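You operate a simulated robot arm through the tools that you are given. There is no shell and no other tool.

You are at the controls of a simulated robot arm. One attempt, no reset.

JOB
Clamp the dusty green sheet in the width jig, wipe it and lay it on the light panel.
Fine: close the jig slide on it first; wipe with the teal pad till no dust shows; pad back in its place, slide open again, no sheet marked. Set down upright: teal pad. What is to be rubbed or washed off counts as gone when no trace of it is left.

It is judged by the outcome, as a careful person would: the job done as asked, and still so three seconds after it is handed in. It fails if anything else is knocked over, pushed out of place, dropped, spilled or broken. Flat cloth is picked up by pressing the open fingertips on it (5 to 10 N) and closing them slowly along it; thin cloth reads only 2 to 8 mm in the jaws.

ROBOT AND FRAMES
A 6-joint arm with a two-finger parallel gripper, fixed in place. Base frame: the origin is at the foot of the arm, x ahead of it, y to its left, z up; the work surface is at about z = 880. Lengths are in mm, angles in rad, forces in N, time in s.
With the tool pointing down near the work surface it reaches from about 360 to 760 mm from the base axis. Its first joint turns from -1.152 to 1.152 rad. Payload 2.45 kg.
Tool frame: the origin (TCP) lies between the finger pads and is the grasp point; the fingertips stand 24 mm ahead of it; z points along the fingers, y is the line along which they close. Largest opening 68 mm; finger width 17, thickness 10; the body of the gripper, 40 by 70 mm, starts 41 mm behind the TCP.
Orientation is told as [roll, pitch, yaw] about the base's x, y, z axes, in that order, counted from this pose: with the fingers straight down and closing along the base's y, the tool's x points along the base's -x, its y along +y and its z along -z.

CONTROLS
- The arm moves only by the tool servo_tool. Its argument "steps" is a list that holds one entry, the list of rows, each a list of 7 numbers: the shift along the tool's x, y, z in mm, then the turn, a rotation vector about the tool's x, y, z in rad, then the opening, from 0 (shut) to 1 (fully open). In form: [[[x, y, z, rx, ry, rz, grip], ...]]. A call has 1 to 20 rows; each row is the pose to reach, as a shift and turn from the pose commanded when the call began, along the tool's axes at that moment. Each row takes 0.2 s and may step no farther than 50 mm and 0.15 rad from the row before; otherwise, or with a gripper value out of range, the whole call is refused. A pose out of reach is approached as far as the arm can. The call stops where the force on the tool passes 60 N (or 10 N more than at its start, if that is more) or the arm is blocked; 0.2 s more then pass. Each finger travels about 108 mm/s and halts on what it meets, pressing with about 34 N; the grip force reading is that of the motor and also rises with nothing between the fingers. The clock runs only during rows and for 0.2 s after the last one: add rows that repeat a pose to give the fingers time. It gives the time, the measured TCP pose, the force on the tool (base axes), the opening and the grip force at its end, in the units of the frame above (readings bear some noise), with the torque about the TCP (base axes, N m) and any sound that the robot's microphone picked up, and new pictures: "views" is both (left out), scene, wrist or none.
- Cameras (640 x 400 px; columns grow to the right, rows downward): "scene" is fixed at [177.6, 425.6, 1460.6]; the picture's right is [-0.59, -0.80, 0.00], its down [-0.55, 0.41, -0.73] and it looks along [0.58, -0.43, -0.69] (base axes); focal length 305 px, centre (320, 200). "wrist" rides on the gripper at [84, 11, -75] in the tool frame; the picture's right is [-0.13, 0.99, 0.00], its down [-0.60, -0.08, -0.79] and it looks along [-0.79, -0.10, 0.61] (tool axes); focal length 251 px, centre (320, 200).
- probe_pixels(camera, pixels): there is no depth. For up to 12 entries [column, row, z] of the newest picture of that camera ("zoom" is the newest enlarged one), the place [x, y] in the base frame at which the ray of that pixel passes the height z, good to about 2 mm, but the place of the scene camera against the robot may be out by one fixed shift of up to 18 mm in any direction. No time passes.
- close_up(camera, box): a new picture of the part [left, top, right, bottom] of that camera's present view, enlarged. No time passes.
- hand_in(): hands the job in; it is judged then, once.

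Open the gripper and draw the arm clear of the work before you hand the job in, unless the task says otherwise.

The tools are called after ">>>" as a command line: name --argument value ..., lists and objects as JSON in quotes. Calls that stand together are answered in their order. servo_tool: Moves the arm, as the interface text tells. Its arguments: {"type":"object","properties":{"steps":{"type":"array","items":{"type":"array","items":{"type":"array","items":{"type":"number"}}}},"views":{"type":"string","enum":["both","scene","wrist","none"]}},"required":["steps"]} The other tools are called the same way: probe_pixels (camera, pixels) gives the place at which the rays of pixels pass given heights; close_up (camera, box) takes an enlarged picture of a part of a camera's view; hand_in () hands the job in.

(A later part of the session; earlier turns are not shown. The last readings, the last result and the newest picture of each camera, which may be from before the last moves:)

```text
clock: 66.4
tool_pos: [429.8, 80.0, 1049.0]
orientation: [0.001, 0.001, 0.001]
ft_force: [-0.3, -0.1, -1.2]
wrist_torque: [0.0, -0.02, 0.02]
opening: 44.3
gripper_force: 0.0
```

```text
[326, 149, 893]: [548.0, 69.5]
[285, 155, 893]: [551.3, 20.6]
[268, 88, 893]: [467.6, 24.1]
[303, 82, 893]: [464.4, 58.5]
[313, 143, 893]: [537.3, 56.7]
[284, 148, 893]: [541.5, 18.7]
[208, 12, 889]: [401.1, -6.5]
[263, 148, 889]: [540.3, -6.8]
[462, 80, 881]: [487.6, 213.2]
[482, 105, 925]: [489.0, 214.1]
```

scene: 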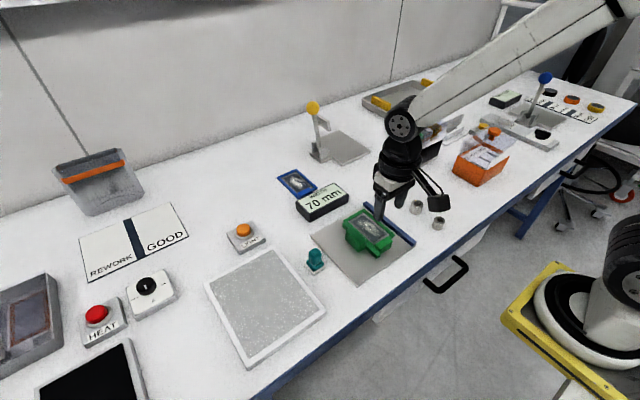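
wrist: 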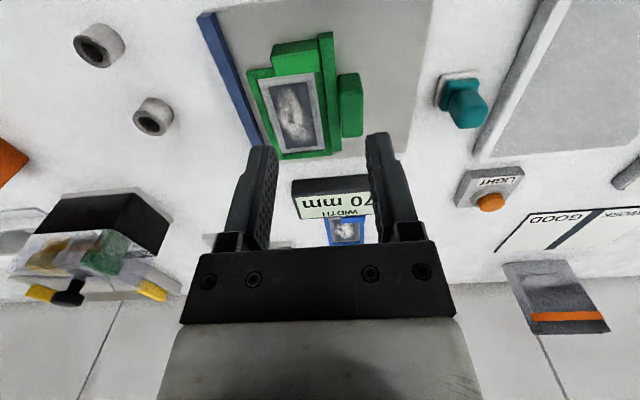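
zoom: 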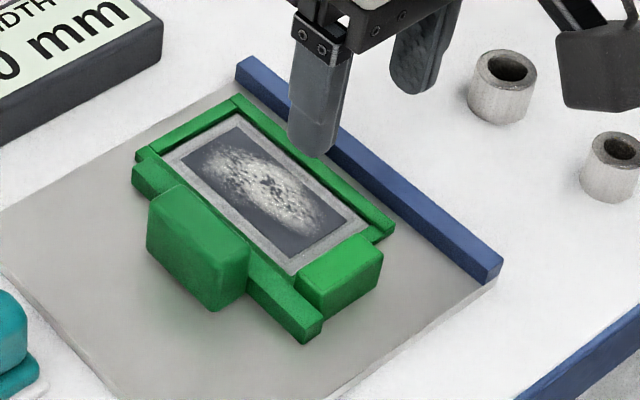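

Handle block is now centred at (491, 102). Move over it and descend to grip.

>>> servo_tool --steps '[[[-20, 8, 25, 0, 0, 0, 0.65], [-42, 16, 55, 0, 0, 0, 0.65], [-63, 22, 85, 0, 0, 0, 0.65], [-63, 22, 105, 0, 0, 0, 0.65], [-63, 22, 115, 0, 0, 0, 0.65], [-63, 22, 115, 0, 0, 0, 0.65]]]' --views "wrist"

>>> close_up --camera "wrist" --box '[180, 50, 440, 210]'

```text
clock: 67.8
tool_pos: [490.1, 105.6, 933.3]
orientation: [0.001, -0.001, 0.0]
ft_force: [-1.1, -0.2, -0.3]
wrist_torque: [0.0, 0.01, 0.02]
opening: 44.2
gripper_force: 0.0
```

wrist: 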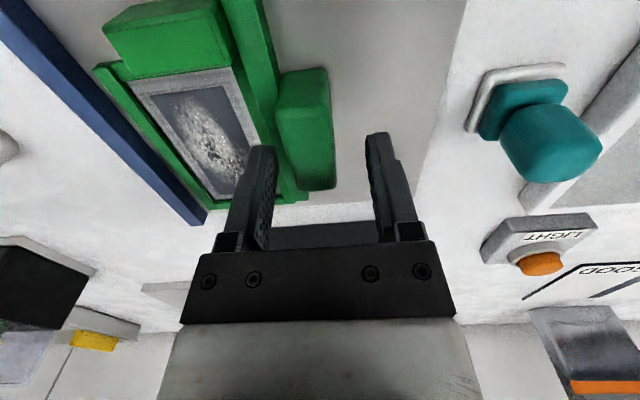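

```text
2.46 times, centred on (310, 130) of wrist
```

zoom: 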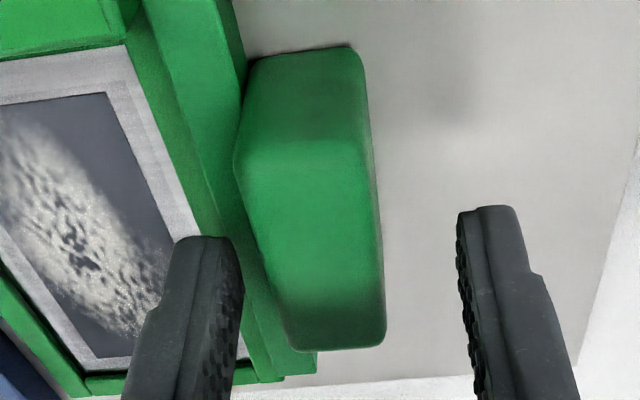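

Fingers are ~5 mm too far +y; shift, lower 6 mm, and close on the handle.

>>> servo_tool --steps '[[[0, -5, 0, 0, 0, 0, 0.65], [0, -5, 6, 0, 0, 0, 0.65], [0, -5, 6, 0, 0, 0, 0.5], [0, -5, 6, 0, 0, 0, 0.4], [0, -5, 6, 0, 0, 0, 0.34], [0, -5, 6, 0, 0, 0, 0.3], [0, -5, 6, 0, 0, 0, 0.2], [0, -5, 6, 0, 0, 0, 0.2]]]' --views "wrist"

```text
clock: 69.6
tool_pos: [490.8, 99.7, 927.0]
orientation: [0.001, 0.0, 0.002]
ft_force: [0.4, -0.4, -0.5]
wrist_torque: [0.02, -0.14, 0.02]
opening: 21.6
gripper_force: 38.2
```

wrist: 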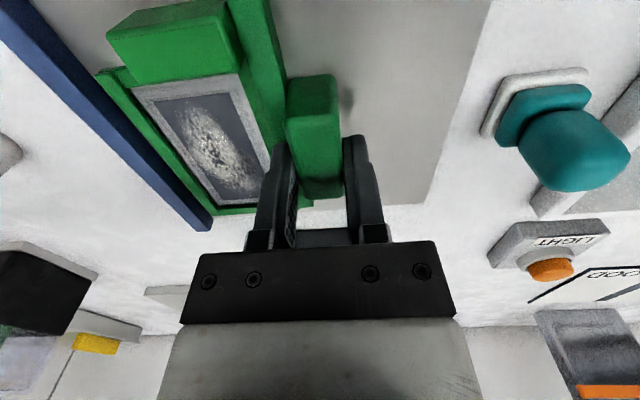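

Gripped. Slide it −6 mm and watch the display and force.

>>> servo_tool --steps '[[[0, -2, 0, 0, 0, 0, 0.2], [0, -4, 0, 0, 0, 0, 0.2], [0, -6, 0, 0, 0, 0, 0.2], [0, -6, 0, 0, 0, 0, 0.2]]]' --views "scene"

>>> close_up --camera "scene" --box '[300, 180, 430, 270]'

```text
clock: 70.6
tool_pos: [489.0, 92.5, 927.5]
orientation: [0.0, -0.001, 0.002]
ft_force: [-0.3, 7.7, -5.1]
wrist_torque: [0.13, -0.63, -0.01]
opening: 21.8
gripper_force: 38.9
```

scene: 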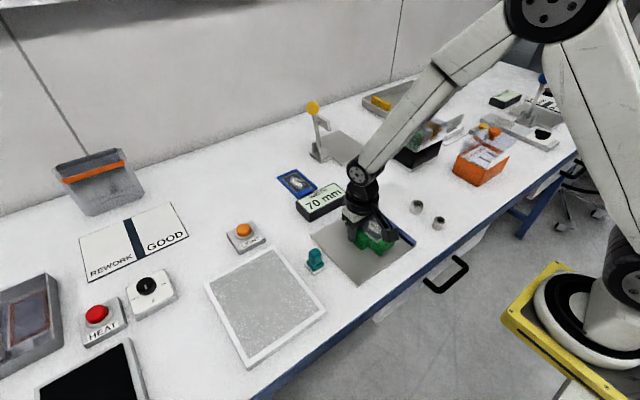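

```text
4.44 times, centred on (365, 225) of scene
```

zoom: 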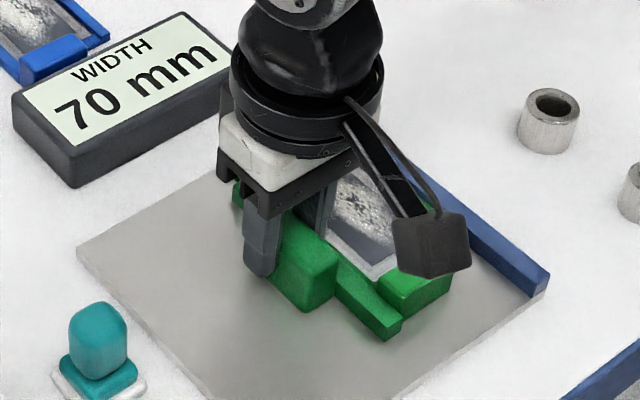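

>>> servo_tool --steps '[[[0, -0.7, 0, 0, 0, 0, 0.2], [0, -1.4, 0, 0, 0, 0, 0.2], [0, -1.4, 0, 0, 0, 0, 0.2]]]' --views "none"

>>> servo_tool --steps '[[[0, -0.7, 0, 0, 0, 0, 0.2], [0, -1.4, 0, 0, 0, 0, 0.2], [0, -1.4, 0, 0, 0, 0, 0.2]]]' --views "wrist"

>>> close_up --camera "wrist" --box '[60, 0, 360, 230]'

```text
clock: 71.4
tool_pos: [491.4, 92.3, 927.6]
orientation: [0.001, 0.0, 0.002]
ft_force: [-2.3, 34.8, -11.5]
wrist_torque: [0.42, 0.19, -0.08]
opening: 21.6
gripper_force: 38.6
```

```text
clock: 72.2
tool_pos: [490.5, 92.2, 928.2]
orientation: [0.001, -0.002, 0.003]
ft_force: [-8.0, 44.2, 13.5]
wrist_torque: [0.45, 1.12, -0.11]
opening: 22.0
gripper_force: 39.0
```

wrist: 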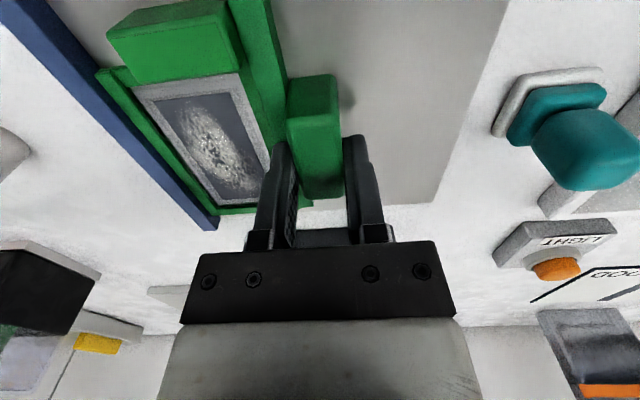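

```text
1.74 times, centred on (210, 115) of wrist
```

zoom: 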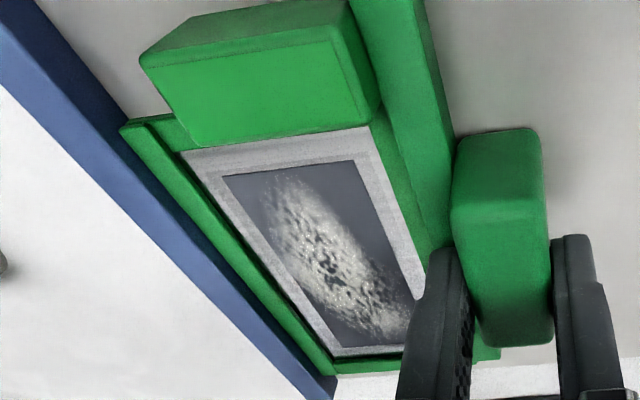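

Frame is firmly against the fence. Release the handle and go up, then return to the pad.

>>> servo_tool --steps '[[[0, 0, 0, 0, 0, 0, 0.36], [0, 0, 0, 0, 0, 0, 0.5], [0, 0.5, 0, 0, 0, 0, 0.55], [0, 1, -10, 0, 0, 0, 0.6], [0, 1, -30, 0, 0, 0, 0.65], [15, -10, -55, 0, 0, 0, 0.65], [35, -16, -85, 0, 0, 0, 0.65], [60, -20, -118, 0, 0, 0, 0.65], [60, -20, -118, 0, 0, 0, 0.65]]]'

>>> close_up --camera "wrist" --box '[160, 0, 480, 200]'

>>> close_up --camera "scene" --box '[330, 190, 430, 270]'

```text
clock: 74.2
tool_pos: [428.0, 69.2, 1045.6]
orientation: [0.0, 0.0, -0.001]
ft_force: [-0.8, 0.5, 0.3]
wrist_torque: [0.05, 0.0, -0.01]
opening: 43.9
gripper_force: 0.1
```

scene: 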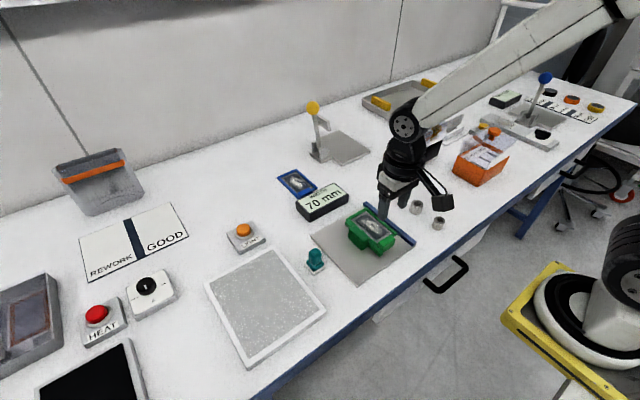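
wrist: 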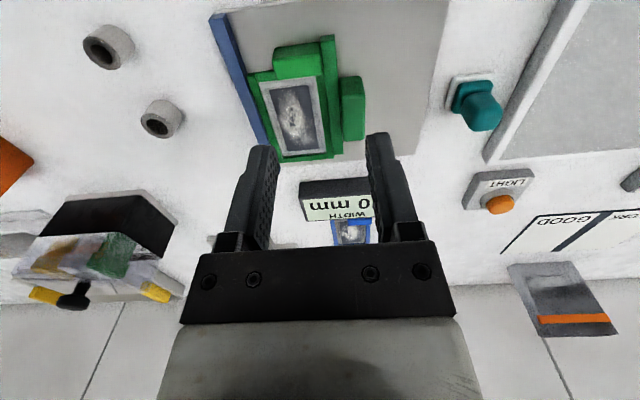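

```text
2.00 times, centred on (320, 100) of wrist
```

zoom: 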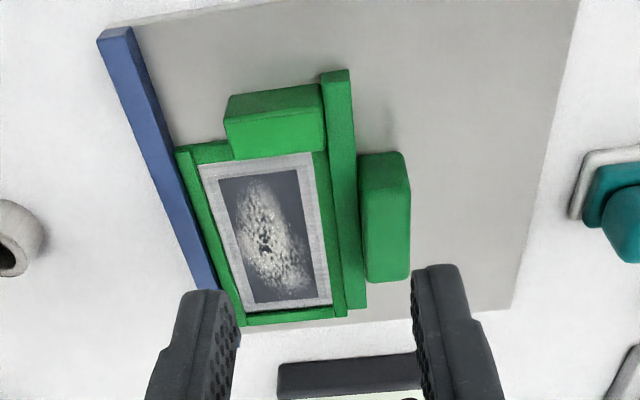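

```text
5.00 times, centred on (380, 230) of scene
```

zoom: 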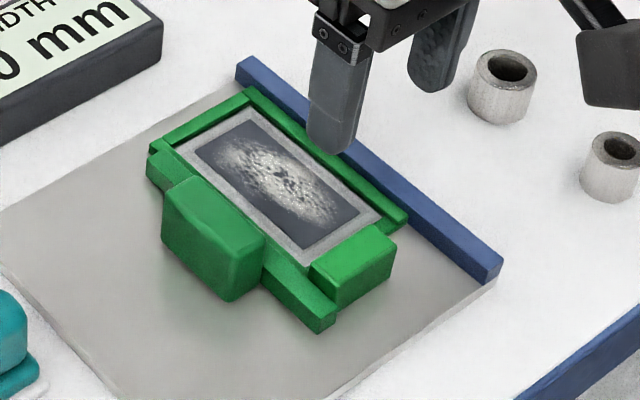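

Clamped again at 70 mm against the fence. Probe the pane in its current position.

>>> probe_pixels --camera "wrist" --pixels '[[260, 83, 894], [316, 76, 894], [326, 150, 894], [282, 156, 894], [270, 90, 894], [308, 85, 894], [315, 145, 894], [288, 151, 894], [325, 75, 896], [333, 157, 896], [249, 76, 896], [458, 77, 883]]'

>>> close_up --camera "wrist" --box '[230, 60, 350, 170]'

```text
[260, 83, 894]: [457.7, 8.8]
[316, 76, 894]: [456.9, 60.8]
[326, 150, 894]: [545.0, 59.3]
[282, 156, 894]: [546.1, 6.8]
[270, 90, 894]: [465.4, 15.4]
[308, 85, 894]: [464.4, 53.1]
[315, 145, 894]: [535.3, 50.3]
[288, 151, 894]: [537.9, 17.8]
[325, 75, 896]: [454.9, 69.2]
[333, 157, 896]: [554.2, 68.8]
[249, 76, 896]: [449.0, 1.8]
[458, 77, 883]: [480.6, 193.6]
```

```text
3.64 times, centred on (290, 115) of wrist
```

zoom: 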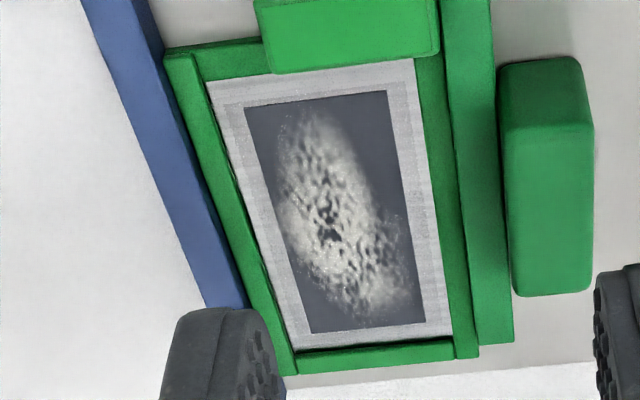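

Pane now: x 457–545, y 7–60. Go back above the parked pad with the −0.2 pitch.

>>> servo_tool --steps '[[[-15, 28, 0, 0, -0.04, 0, 0.65], [-30, 57, 5, 0, -0.08, 0, 0.65], [-45, 86, 15, 0, -0.12, 0, 0.65], [-60, 115, 25, 0, -0.16, 0, 0.65], [-73, 140, 38, 0, -0.2, 0, 0.65], [-73, 140, 38, 0, -0.2, 0, 0.65]]]' --views "wrist"

>>> servo_tool --steps '[[[5, 0, 25, 0, 0, 0, 0.65], [9, 0, 45, 0, 0, 0, 0.65], [9, 0, 45, 0, 0, 0, 0.65]]]'

>>> close_up --camera "wrist" --box '[200, 60, 440, 210]'

```text
clock: 75.6
tool_pos: [505.1, 207.3, 1008.6]
orientation: [0.001, -0.201, 0.0]
ft_force: [-0.4, 0.1, -0.3]
wrist_torque: [-0.01, 0.0, 0.0]
opening: 44.1
gripper_force: 0.1
```

wrist: 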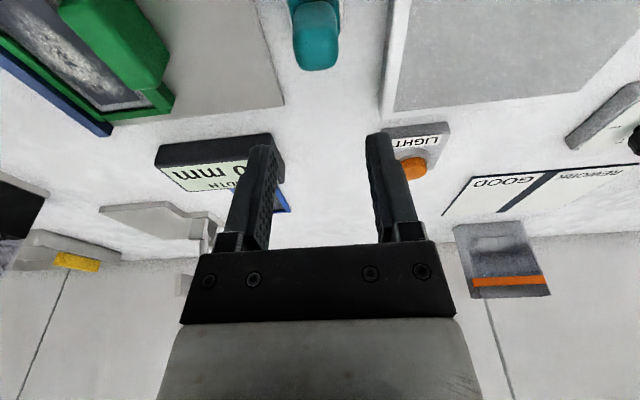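

```text
clock: 76.4
tool_pos: [502.8, 207.5, 962.5]
orientation: [0.0, -0.2, 0.002]
ft_force: [-0.2, 0.1, -0.6]
wrist_torque: [0.03, 0.01, 0.01]
opening: 44.5
gripper_force: 0.2
```

scene: 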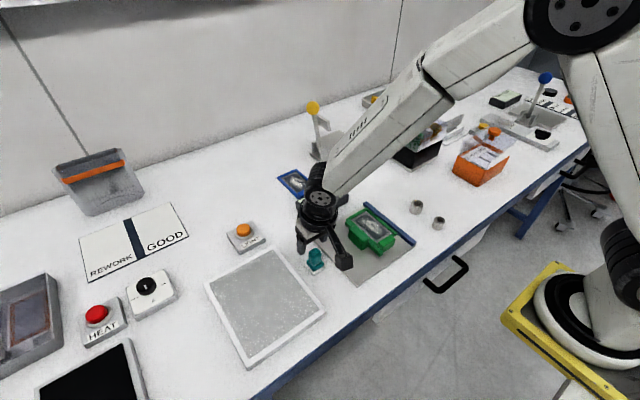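
wrist: 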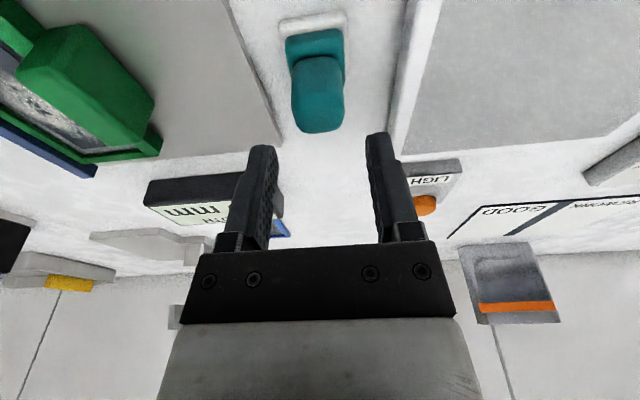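

```text
2.67 times, centred on (320, 135) of wrist
```

zoom: 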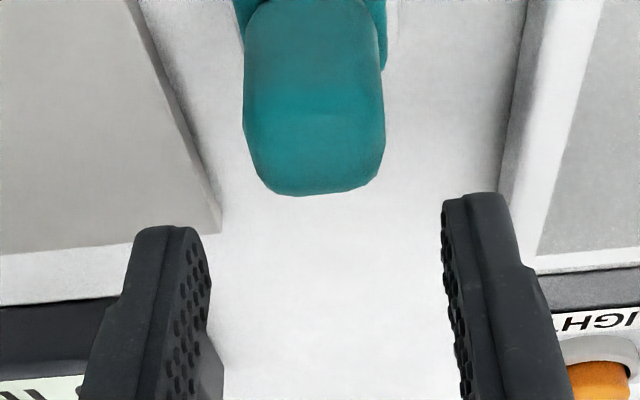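

Well aligned. Descend 32 mm to the same relative grip height and close.

>>> servo_tool --steps '[[[2, -0.5, 10, 0, 0, 0, 0.65], [4, -1, 20, 0, 0, 0, 0.65], [6.3, -1, 31.4, 0, 0, 0, 0.65], [6.3, -1, 31.4, 0, 0, 0, 0.65]]]' --views "wrist"

>>> close_up --camera "wrist" --box '[200, 60, 440, 210]'

```text
clock: 77.4
tool_pos: [505.9, 208.7, 929.2]
orientation: [-0.002, -0.201, 0.0]
ft_force: [-0.6, 0.0, 0.7]
wrist_torque: [0.0, 0.0, -0.04]
opening: 44.3
gripper_force: 0.1
```

wrist: 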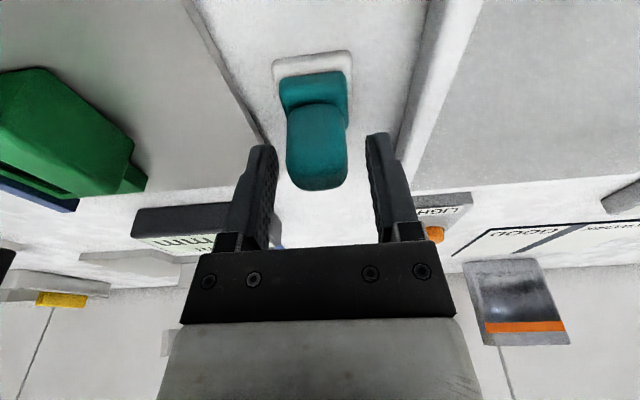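

```text
2.67 times, centred on (320, 135) of wrist
```

zoom: 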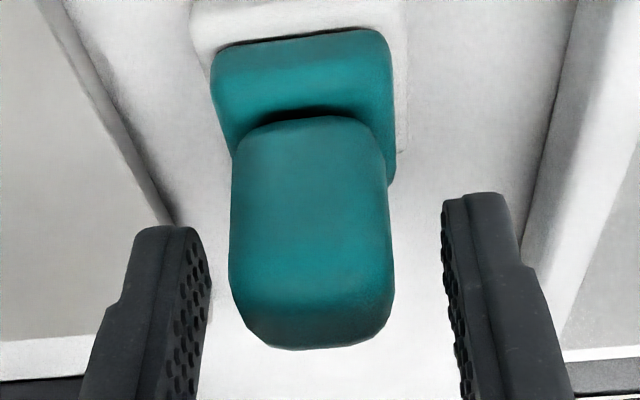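

Nearly the same relation as before; correct −3 mm in x and −2 mm in y, then close.

>>> servo_tool --steps '[[[3, -2, -0.6, 0, 0, 0, 0.65], [3, -2, -0.6, 0, 0, 0, 0.52], [3, -2, -0.6, 0, 0, 0, 0.45], [3, -2, -0.6, 0, 0, 0, 0.41], [3, -2, -0.6, 0, 0, 0, 0.38], [3, -2, -0.6, 0, 0, 0, 0.35], [3, -2, -0.6, 0, 0, 0, 0.25], [3, -2, -0.6, 0, 0, 0, 0.2], [3, -2, -0.6, 0, 0, 0, 0.2]]]' --views "wrist"

>>> close_up --camera "wrist" --box '[200, 60, 440, 210]'

```text
clock: 79.4
tool_pos: [502.0, 206.3, 929.0]
orientation: [0.0, -0.202, 0.001]
ft_force: [0.2, -0.1, 2.0]
wrist_torque: [-0.02, -0.02, -0.04]
opening: 24.6
gripper_force: 33.6
```

wrist: 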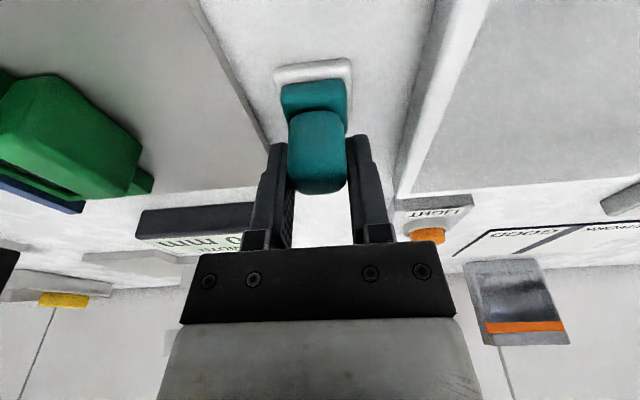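

```text
2.67 times, centred on (320, 135) of wrist
```

zoom: 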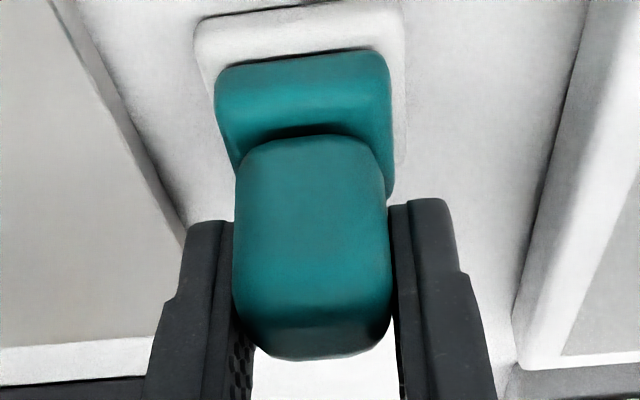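

Regripped the pad. Lift and carry over the pane centre (501, 34).

>>> servo_tool --steps '[[[-4, 0, -20, 0, 0, 0, 0.2], [-8, 0, -40, 0, 0, 0, 0.2], [-11, -10, -55, 0, 0, 0, 0.2], [-11, -45, -55, 0, 0, 0, 0.2], [-11, -85, -55, 0, 0, 0, 0.2], [-10, -125, -55, 0, 0, 0, 0.2], [-10, -160, -55, 0, 0, 0, 0.2], [-10, -172, -55, 0, 0, 0, 0.2], [-10, -172, -55, 0, 0, 0, 0.2]]]' --views "wrist"

>>> close_up --camera "wrist" --box '[160, 0, 480, 200]'

```text
clock: 81.4
tool_pos: [500.2, 34.3, 987.6]
orientation: [-0.001, -0.2, 0.0]
ft_force: [0.1, 0.1, -1.1]
wrist_torque: [0.01, -0.03, -0.01]
opening: 24.8
gripper_force: 34.4
```

wrist: 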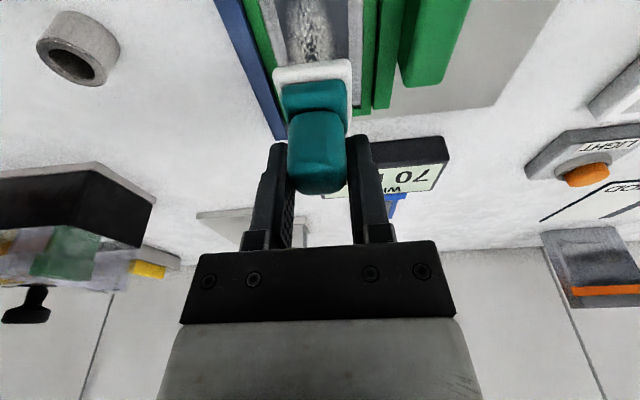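

```text
2.00 times, centred on (320, 100) of wrist
```

zoom: 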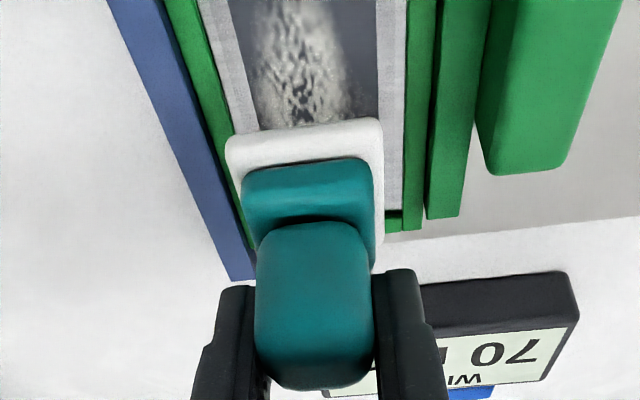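

Descend to just above the pane.

>>> servo_tool --steps '[[[3, 0, 15, 0, 0, 0, 0.2], [6, 0, 30, 0, 0, 0, 0.2], [8, 0, 39.5, 0, 0, 0, 0.2], [8, 0, 39.5, 0, 0, 0, 0.2]]]' --views "wrist"

>>> close_up --camera "wrist" --box '[160, 0, 480, 200]'

>>> servo_tool --steps '[[[0.2, 0, 1, 0, 0, 0, 0.2], [0.2, 0, 1, 0, 0, 0, 0.2]]]' --views "none"

```text
clock: 82.4
tool_pos: [500.5, 36.3, 947.0]
orientation: [0.0, -0.2, 0.0]
ft_force: [-0.6, 0.2, -1.3]
wrist_torque: [-0.02, 0.0, -0.01]
opening: 24.6
gripper_force: 34.3
```

wrist: 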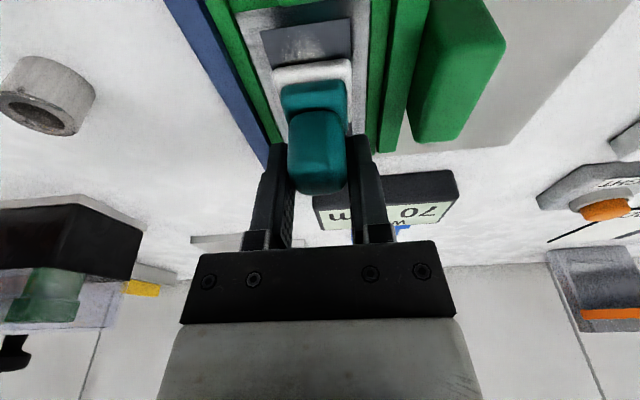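

```text
2.00 times, centred on (320, 100) of wrist
```

zoom: 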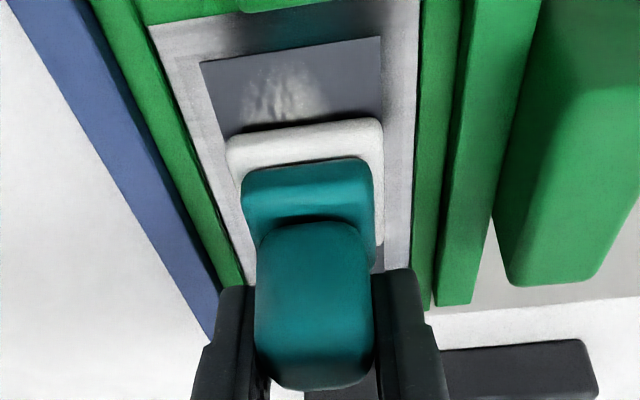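

```text
clock: 83.0
tool_pos: [500.5, 34.9, 944.8]
orientation: [-0.001, -0.202, -0.002]
ft_force: [0.8, 0.2, 0.3]
wrist_torque: [0.0, -0.04, -0.04]
opening: 24.6
gripper_force: 33.7
```

>>> servo_tool --steps '[[[0.2, 0, 1, 0, 0, 0, 0.2], [0.2, 0, 1, 0, 0, 0, 0.2]]]' --views "none"

>>> servo_tool --steps '[[[0.12, 0, 0.6, 0, 0, 0, 0.2], [0.12, 0, 0.6, 0, 0, 0, 0.2]]]' --views "none"

```text
clock: 83.6
tool_pos: [501.1, 34.2, 944.6]
orientation: [0.0, -0.201, -0.002]
ft_force: [-0.1, -0.4, -1.0]
wrist_torque: [0.02, -0.01, 0.04]
opening: 24.6
gripper_force: 34.5
```

```text
clock: 84.2
tool_pos: [500.7, 34.9, 943.1]
orientation: [0.0, -0.202, -0.001]
ft_force: [1.3, -0.2, -0.3]
wrist_torque: [0.0, 0.01, 0.02]
opening: 24.5
gripper_force: 33.6
```

Not in contact yet; continue in 0.6 mm increments.

>>> servo_tool --steps '[[[0.12, 0, 0.6, 0, 0, 0, 0.2], [0.12, 0, 0.6, 0, 0, 0, 0.2]]]' --views "none"

>>> servo_tool --steps '[[[0.12, 0, 0.6, 0, 0, 0, 0.2], [0.12, 0, 0.6, 0, 0, 0, 0.2]]]' --views "none"

```text
clock: 84.8
tool_pos: [500.4, 34.8, 943.3]
orientation: [0.0, -0.2, 0.001]
ft_force: [0.5, -0.1, -1.5]
wrist_torque: [-0.02, -0.03, -0.01]
opening: 24.7
gripper_force: 34.3
```

```text
clock: 85.4
tool_pos: [500.1, 33.9, 943.4]
orientation: [0.0, -0.201, -0.001]
ft_force: [-0.4, 0.8, -0.5]
wrist_torque: [-0.01, 0.03, 0.01]
opening: 24.5
gripper_force: 34.5
```

>>> servo_tool --steps '[[[0.12, 0, 0.6, 0, 0, 0, 0.2], [0.12, 0, 0.6, 0, 0, 0, 0.2]]]' --views "none"

>>> servo_tool --steps '[[[0.12, 0, 0.6, 0, 0, 0, 0.2], [0.12, 0, 0.6, 0, 0, 0, 0.2]]]' --views "none"

```text
clock: 86.0
tool_pos: [501.6, 33.4, 942.0]
orientation: [-0.001, -0.2, 0.0]
ft_force: [-0.7, 0.2, -0.1]
wrist_torque: [-0.01, -0.01, 0.05]
opening: 24.5
gripper_force: 33.5
```

```text
clock: 86.6
tool_pos: [501.0, 33.9, 941.3]
orientation: [0.001, -0.2, 0.0]
ft_force: [-1.0, -0.7, -0.7]
wrist_torque: [-0.04, 0.0, 0.02]
opening: 24.7
gripper_force: 34.2
```

>>> servo_tool --steps '[[[0.12, 0, 0.6, 0, 0, 0, 0.2], [0.12, 0, 0.6, 0, 0, 0, 0.2]]]' --views "none"

>>> servo_tool --steps '[[[0.12, 0, 0.6, 0, 0, 0, 0.2], [0.12, 0, 0.6, 0, 0, 0, 0.2]]]' --views "wrist"

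>>> close_up --camera "wrist" --box '[160, 0, 480, 200]'

```text
clock: 87.2
tool_pos: [500.0, 34.2, 941.3]
orientation: [0.0, -0.202, 0.0]
ft_force: [-0.5, -0.1, -0.9]
wrist_torque: [0.02, -0.02, 0.0]
opening: 24.7
gripper_force: 33.7
```

```text
clock: 87.8
tool_pos: [501.5, 35.7, 941.9]
orientation: [-0.001, -0.202, 0.002]
ft_force: [-6.6, -1.9, 22.9]
wrist_torque: [-0.05, 0.54, -0.01]
opening: 24.5
gripper_force: 33.6
```

wrist: 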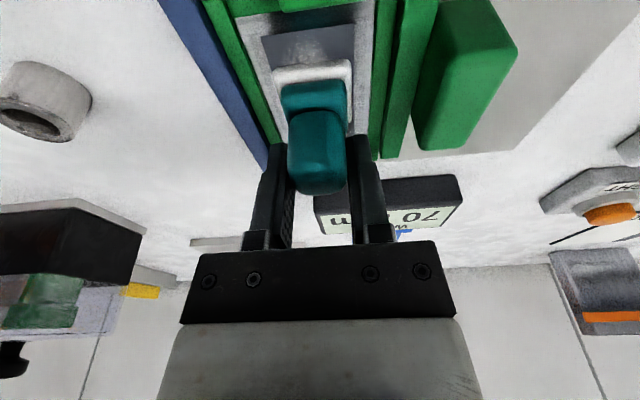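

```text
2.00 times, centred on (320, 100) of wrist
```

zoom: 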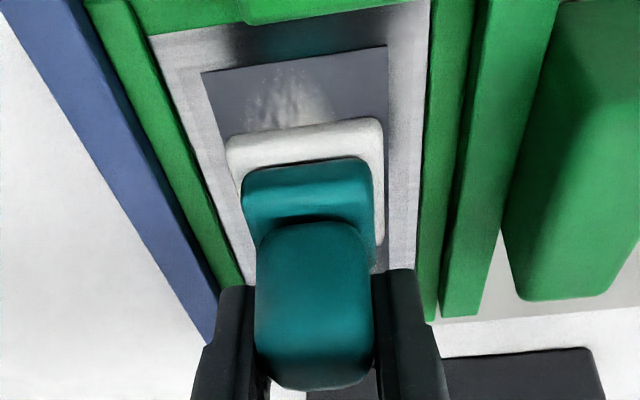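

Force jumped to 23 N (stiff contact). Back off 0.5 mm to lighten it.

>>> servo_tool --steps '[[[-0.1, 0, -0.5, 0, 0, 0, 0.2], [-0.1, 0, -0.5, 0, 0, 0, 0.2]]]' --views "none"

```text
clock: 88.4
tool_pos: [500.6, 34.6, 940.7]
orientation: [0.0, -0.203, -0.001]
ft_force: [-5.6, 3.4, 20.5]
wrist_torque: [0.11, 0.37, -0.05]
opening: 24.7
gripper_force: 33.9
```

>>> servo_tool --steps '[[[-0.12, 0, -0.6, 0, 0, 0, 0.2], [-0.12, 0, -0.6, 0, 0, 0, 0.2]]]' --views "none"

```text
clock: 89.0
tool_pos: [500.9, 32.9, 941.2]
orientation: [0.001, -0.201, 0.0]
ft_force: [2.3, 1.7, 5.3]
wrist_torque: [0.02, -0.11, 0.03]
opening: 24.8
gripper_force: 33.8
```

5 N now. Stroke −20 mm along x and read the force.

>>> servo_tool --steps '[[[5.9, 0, -1.2, 0, 0, 0, 0.2], [11.8, 0, -2.4, 0, 0, 0, 0.2], [17.6, 0, -3.6, 0, 0, 0, 0.2], [21.5, 0, -4.4, 0, 0, 0, 0.2]]]' --views "wrist"

>>> close_up --camera "wrist" --box '[160, 0, 480, 200]'

```text
clock: 90.0
tool_pos: [480.5, 33.8, 941.0]
orientation: [0.0, -0.208, 0.002]
ft_force: [7.2, -0.9, 19.4]
wrist_torque: [-0.03, -0.03, 0.02]
opening: 24.2
gripper_force: 33.9
```

wrist: 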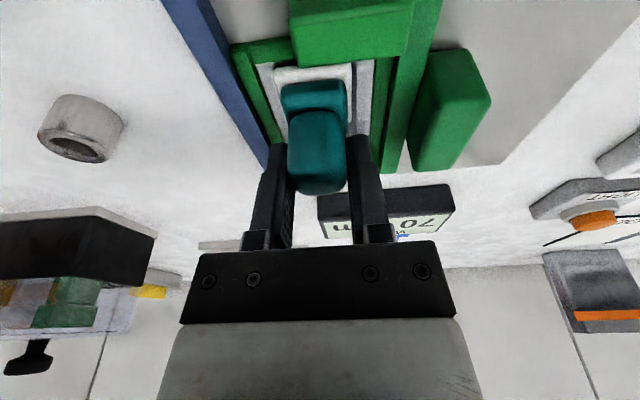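

```text
2.00 times, centred on (320, 100) of wrist
```

zoom: 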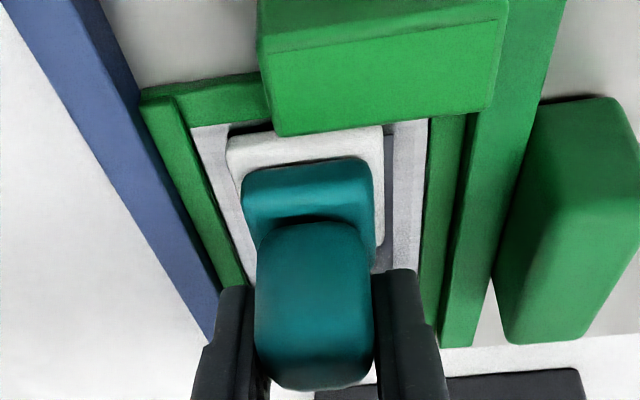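

At the near end force rose to 19 N, so the surface effectively rises ~0.03 mm/mm toward −x. Raise 0.6 mm and stroke back +x with that slope compensated.

>>> servo_tool --steps '[[[-0.12, 0, -0.6, 0, 0, 0, 0.2], [-3.5, 0, 0.2, 0, 0, 0, 0.2], [-6.9, 0, 1, 0, 0, 0, 0.2], [-10.3, 0, 1.8, 0, 0, 0, 0.2], [-13.8, 0, 2.6, 0, 0, 0, 0.2], [-20.6, 0, 4.15, 0, 0, 0, 0.2]]]' --views "none"

```text
clock: 91.4
tool_pos: [500.4, 34.3, 940.3]
orientation: [0.0, -0.201, -0.001]
ft_force: [-0.5, 0.2, -0.2]
wrist_torque: [-0.01, 0.02, -0.02]
opening: 24.4
gripper_force: 33.9
```

Contact was lost at centre; continue to the far end with 0.9 mm more depth.

>>> servo_tool --steps '[[[0.08, 0, 0.4, 0, 0, 0, 0.2], [-7, 0, 2.1, 0, 0, 0, 0.2], [-14.1, 0, 3.7, 0, 0, 0, 0.2], [-21.4, 0, 5.25, 0, 0, 0, 0.2]]]' --views "none"

```text
clock: 92.4
tool_pos: [520.6, 34.3, 940.5]
orientation: [0.0, -0.199, -0.001]
ft_force: [-4.3, 1.4, 7.0]
wrist_torque: [0.05, 0.07, 0.0]
opening: 24.5
gripper_force: 33.7
```

7 N at the far end with ~4 N friction: good wiping. Stroke all the way to the near end following the slope.

>>> servo_tool --steps '[[[7.2, 0, -1.65, 0, 0, 0, 0.2], [14.3, 0, -3.3, 0, 0, 0, 0.2], [21.5, 0, -4.96, 0, 0, 0, 0.2], [28.6, 0, -6.6, 0, 0, 0, 0.2], [35.8, 0, -8.27, 0, 0, 0, 0.2], [42.9, 0, -9.92, 0, 0, 0, 0.2]]]' --views "none"

>>> servo_tool --steps '[[[-7.2, 0, 1.65, 0, 0, 0, 0.2], [-14.3, 0, 3.3, 0, 0, 0, 0.2], [-21.5, 0, 4.96, 0, 0, 0, 0.2]]]' --views "none"

>>> servo_tool --steps '[[[-7.2, 0, 1.65, 0, 0, 0, 0.2], [-14.3, 0, 3.3, 0, 0, 0, 0.2], [-21.5, 0, 4.96, 0, 0, 0, 0.2]]]' --views "scene"

>>> close_up --camera "scene" --box '[330, 190, 430, 270]'

```text
clock: 93.8
tool_pos: [476.4, 34.0, 940.8]
orientation: [0.0, -0.199, 0.0]
ft_force: [0.3, -0.5, -1.2]
wrist_torque: [-0.01, 0.0, -0.02]
opening: 24.8
gripper_force: 33.8
```

```text
clock: 94.6
tool_pos: [500.6, 34.5, 939.9]
orientation: [0.0, -0.201, -0.001]
ft_force: [0.1, -0.5, -0.5]
wrist_torque: [0.01, 0.01, 0.0]
opening: 24.8
gripper_force: 34.2
```

```text
clock: 95.4
tool_pos: [523.1, 34.5, 940.1]
orientation: [0.0, -0.2, 0.0]
ft_force: [-0.2, 0.1, -0.5]
wrist_torque: [-0.01, 0.01, 0.0]
opening: 24.7
gripper_force: 34.3
```

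scene: 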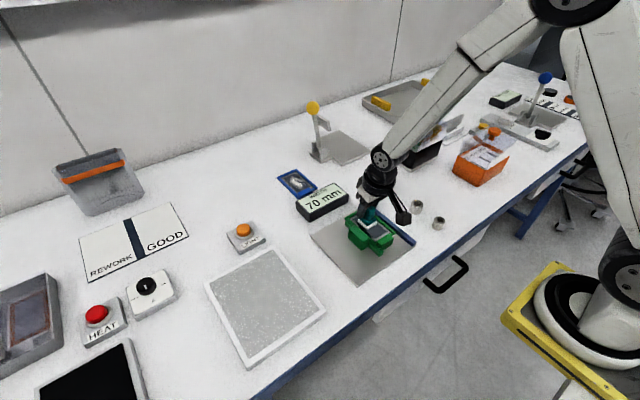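

```text
5.00 times, centred on (380, 230) of scene
```

zoom: 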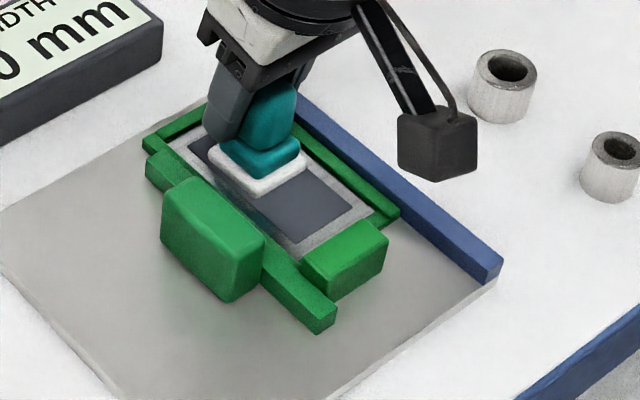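

Near half already looks clean. Lift the pad and view the whole pane.

>>> servo_tool --steps '[[[-2, 0, -10, 0, 0, 0, 0.2], [-6, 0, -30, 0, 0, 0, 0.2], [10, 0, -55, 0, 0, 0, 0.2], [35, -25, -80, 0, 0, 0, 0.2], [60, -50, -100, 0, 0, 0, 0.2], [63, -65, -105, 0, 0, 0, 0.2], [63, -65, -105, 0, 0, 0, 0.2]]]'

>>> close_up --camera "wrist" --box '[240, 0, 480, 180]'

>>> close_up --camera "scene" --box '[340, 195, 420, 260]'

```text
clock: 97.0
tool_pos: [437.2, -30.0, 1029.9]
orientation: [0.001, -0.199, 0.0]
ft_force: [0.0, 0.8, -0.1]
wrist_torque: [0.0, 0.0, 0.01]
opening: 24.8
gripper_force: 33.7
```

scene: 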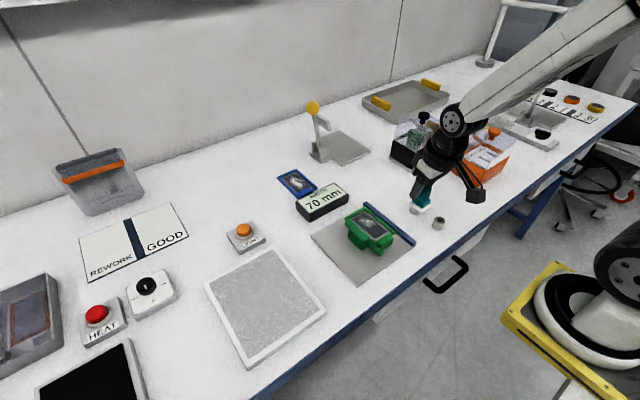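
wrist: 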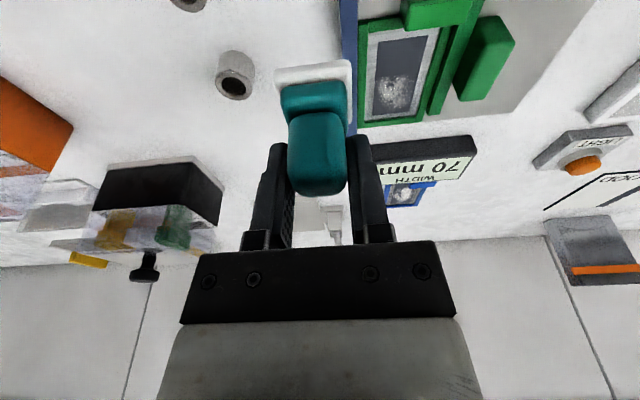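

```text
2.22 times, centred on (360, 90) of wrist
```

zoom: 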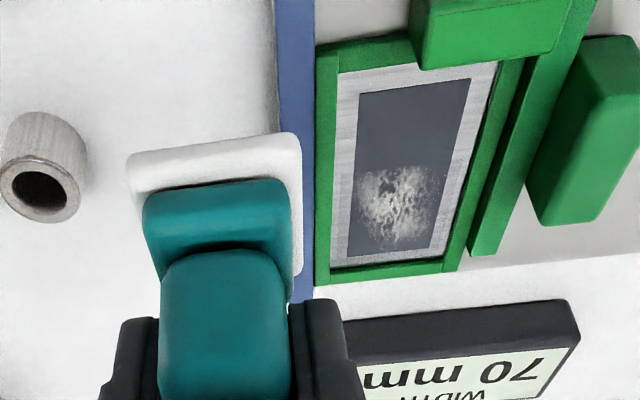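

```text
6.15 times, centred on (380, 228) of scene
```

zoom: 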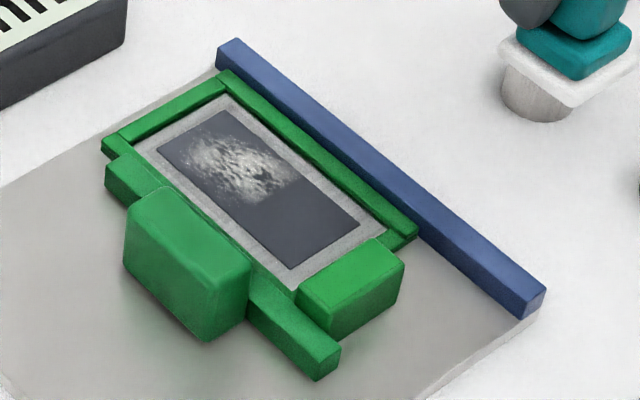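

Near half is fully clean; dust remains only in the far half. Locate its extents.

>>> probe_pixels --camera "wrist" --pixels '[[376, 74, 894], [413, 74, 894], [416, 90, 894], [392, 112, 894], [378, 95, 894], [372, 118, 894], [411, 112, 894], [368, 125, 894], [417, 118, 894], [377, 40, 894], [427, 36, 894]]'

```text
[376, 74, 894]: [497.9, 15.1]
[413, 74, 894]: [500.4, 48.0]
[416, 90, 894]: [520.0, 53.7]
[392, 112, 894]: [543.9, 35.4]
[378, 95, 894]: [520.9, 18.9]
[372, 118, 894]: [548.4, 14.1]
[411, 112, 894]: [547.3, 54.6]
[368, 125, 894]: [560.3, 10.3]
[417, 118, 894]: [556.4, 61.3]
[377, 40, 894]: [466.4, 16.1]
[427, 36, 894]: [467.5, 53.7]
```

Return over the far half: TCP ≈ (512, 34.5, 950).

>>> servo_tool --steps '[[[-25, 25, 5, 0, 0, 0, 0.2], [-50, 50, 12, 0, 0, 0, 0.2], [-68, 64.5, 25, 0, 0, 0, 0.2], [-66, 64.5, 50, 0, 0, 0, 0.2], [-60, 64.5, 78, 0, 0, 0, 0.2], [-57.6, 64.5, 91, 0, 0, 0, 0.2], [-57.6, 64.5, 91, 0, 0, 0, 0.2]]]'

>>> close_up --camera "wrist" --box '[160, 0, 480, 200]'

>>> close_up --camera "scene" --box '[340, 195, 420, 260]'

```text
clock: 98.6
tool_pos: [511.7, 35.5, 952.1]
orientation: [0.0, -0.201, 0.0]
ft_force: [-0.2, 0.4, 0.0]
wrist_torque: [0.0, -0.02, -0.02]
opening: 24.6
gripper_force: 33.9
```

scene: 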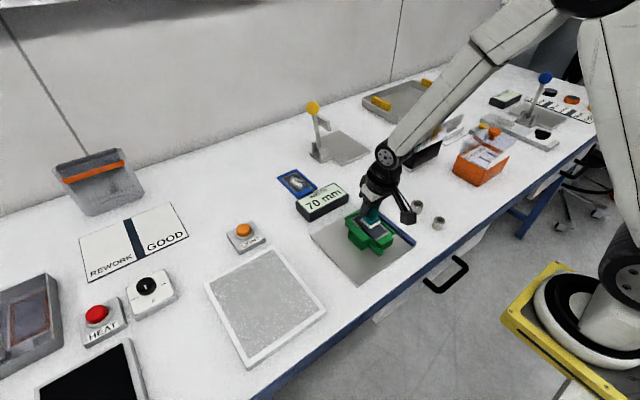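
wrist: 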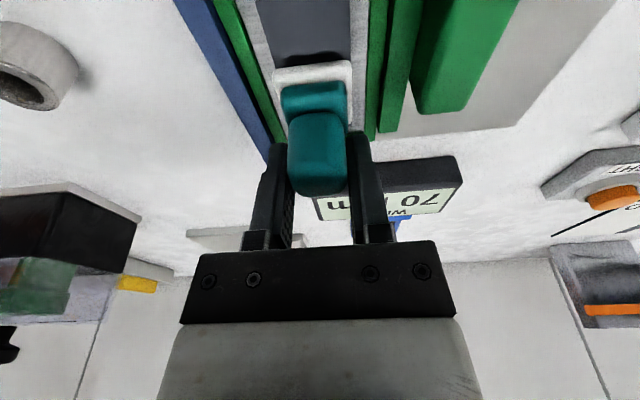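

```text
2.00 times, centred on (320, 100) of wrist
```

zoom: 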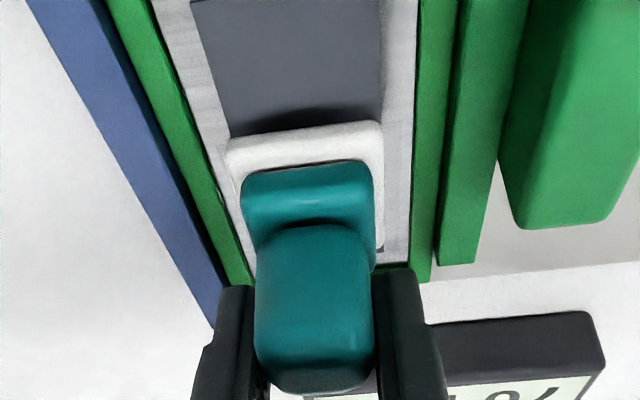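

```text
6.15 times, centred on (380, 228) of scene
```

zoom: 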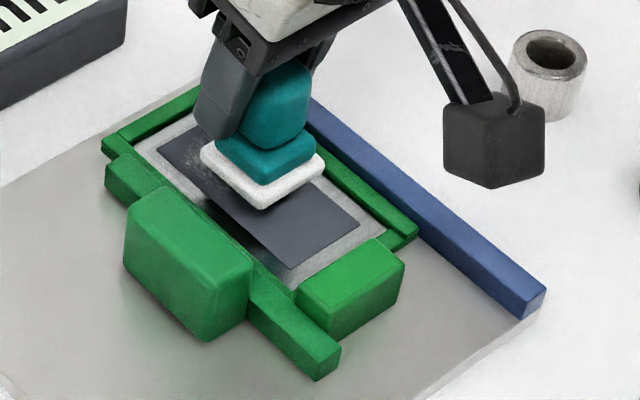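

Descend 10 mm then in small steps to contact over the dusty half.

>>> servo_tool --steps '[[[1, 0, 5, 0, 0, 0, 0.2], [2, 0, 9.8, 0, 0, 0, 0.2], [2, 0, 9.8, 0, 0, 0, 0.2]]]' --views "none"

>>> servo_tool --steps '[[[0.2, 0, 1, 0, 0, 0, 0.2], [0.2, 0, 1, 0, 0, 0, 0.2]]]' --views "none"

>>> servo_tool --steps '[[[0.12, 0, 0.6, 0, 0, 0, 0.2], [0.12, 0, 0.6, 0, 0, 0, 0.2]]]' --views "none"

>>> servo_tool --steps '[[[0.12, 0, 0.6, 0, 0, 0, 0.2], [0.12, 0, 0.6, 0, 0, 0, 0.2]]]' --views "none"

```text
clock: 99.4
tool_pos: [512.1, 35.4, 943.1]
orientation: [-0.001, -0.2, -0.001]
ft_force: [-0.2, 0.8, -1.0]
wrist_torque: [0.0, 0.03, 0.02]
opening: 24.6
gripper_force: 33.6
```

```text
clock: 100.0
tool_pos: [514.5, 34.8, 941.8]
orientation: [-0.001, -0.202, -0.001]
ft_force: [0.2, 0.6, -0.9]
wrist_torque: [0.01, 0.0, 0.02]
opening: 24.4
gripper_force: 34.2
```

```text
clock: 100.6
tool_pos: [513.1, 35.2, 941.2]
orientation: [-0.001, -0.201, 0.001]
ft_force: [-0.2, -0.4, -0.7]
wrist_torque: [0.0, -0.03, 0.01]
opening: 24.5
gripper_force: 34.4
```

```text
clock: 101.2
tool_pos: [513.4, 34.1, 941.2]
orientation: [0.0, -0.201, 0.002]
ft_force: [1.5, -0.2, -0.2]
wrist_torque: [-0.01, 0.0, -0.02]
opening: 24.8
gripper_force: 34.1
```

>>> servo_tool --steps '[[[0.1, 0, 0.5, 0, 0, 0, 0.2], [0.1, 0, 0.5, 0, 0, 0, 0.2]]]' --views "none"

>>> servo_tool --steps '[[[0.1, 0, 0.5, 0, 0, 0, 0.2], [0.1, 0, 0.5, 0, 0, 0, 0.2]]]' --views "none"

```text
clock: 101.8
tool_pos: [512.3, 33.4, 941.0]
orientation: [-0.001, -0.201, 0.0]
ft_force: [0.0, 0.0, 0.0]
wrist_torque: [0.0, -0.01, -0.01]
opening: 24.5
gripper_force: 34.1
```

```text
clock: 102.4
tool_pos: [512.4, 32.3, 939.2]
orientation: [0.001, -0.2, 0.0]
ft_force: [-2.9, 2.4, 9.7]
wrist_torque: [0.06, 0.17, 0.01]
opening: 24.8
gripper_force: 34.2
```

10 N contact. Rub back and forth in x over the dusty half with slope compensation.

>>> servo_tool --steps '[[[-5.85, 0, 1.35, 0, 0, 0, 0.2], [-11.7, 0, 2.7, 0, 0, 0, 0.2], [-5.85, 0, 1.35, 0, 0, 0, 0.2], [0, 0, 0, 0, 0, 0, 0.2], [6.8, 0, -1.58, 0, 0, 0, 0.2], [13.6, 0, -3.15, 0, 0, 0, 0.2], [6.8, 0, -1.58, 0, 0, 0, 0.2], [0, 0, 0, 0, 0, 0, 0.2], [-5.85, 0, 1.35, 0, 0, 0, 0.2], [-11.7, 0, 2.7, 0, 0, 0, 0.2]]]'

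>>> close_up --camera "scene" --box '[340, 195, 420, 260]'

>>> close_up --camera "wrist" --box '[160, 0, 480, 200]'

```text
clock: 104.6
tool_pos: [524.8, 33.4, 938.3]
orientation: [-0.002, -0.202, 0.001]
ft_force: [-7.4, 0.1, 26.1]
wrist_torque: [0.02, 0.2, 0.0]
opening: 24.6
gripper_force: 34.3
```

scene: 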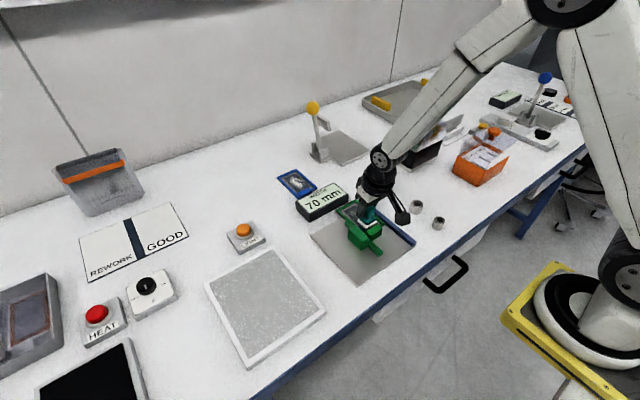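
wrist: 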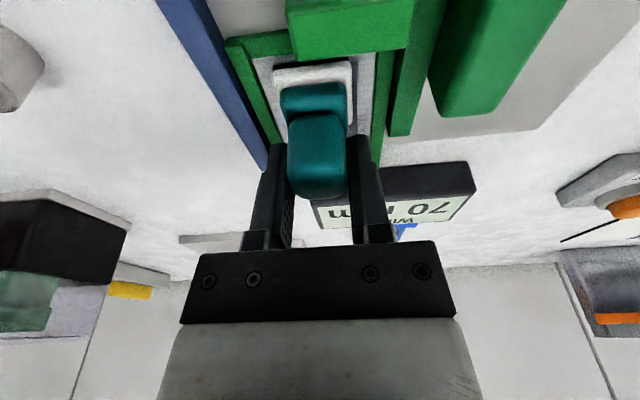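

```text
6.15 times, centred on (380, 228) of scene
```

zoom: 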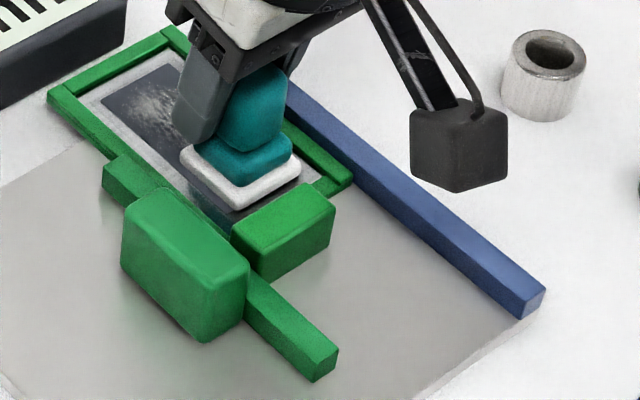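

```text
2.00 times, centred on (320, 100) of wrist
```

zoom: 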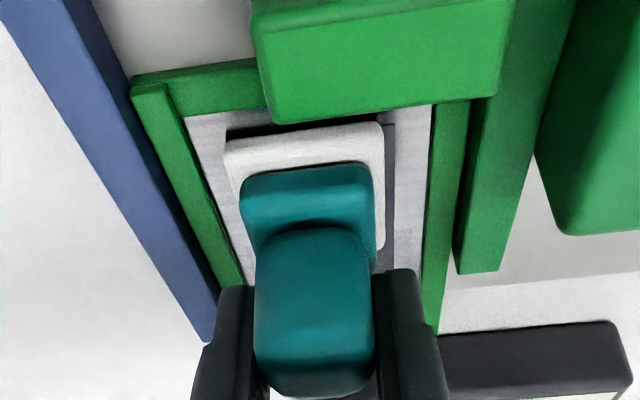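

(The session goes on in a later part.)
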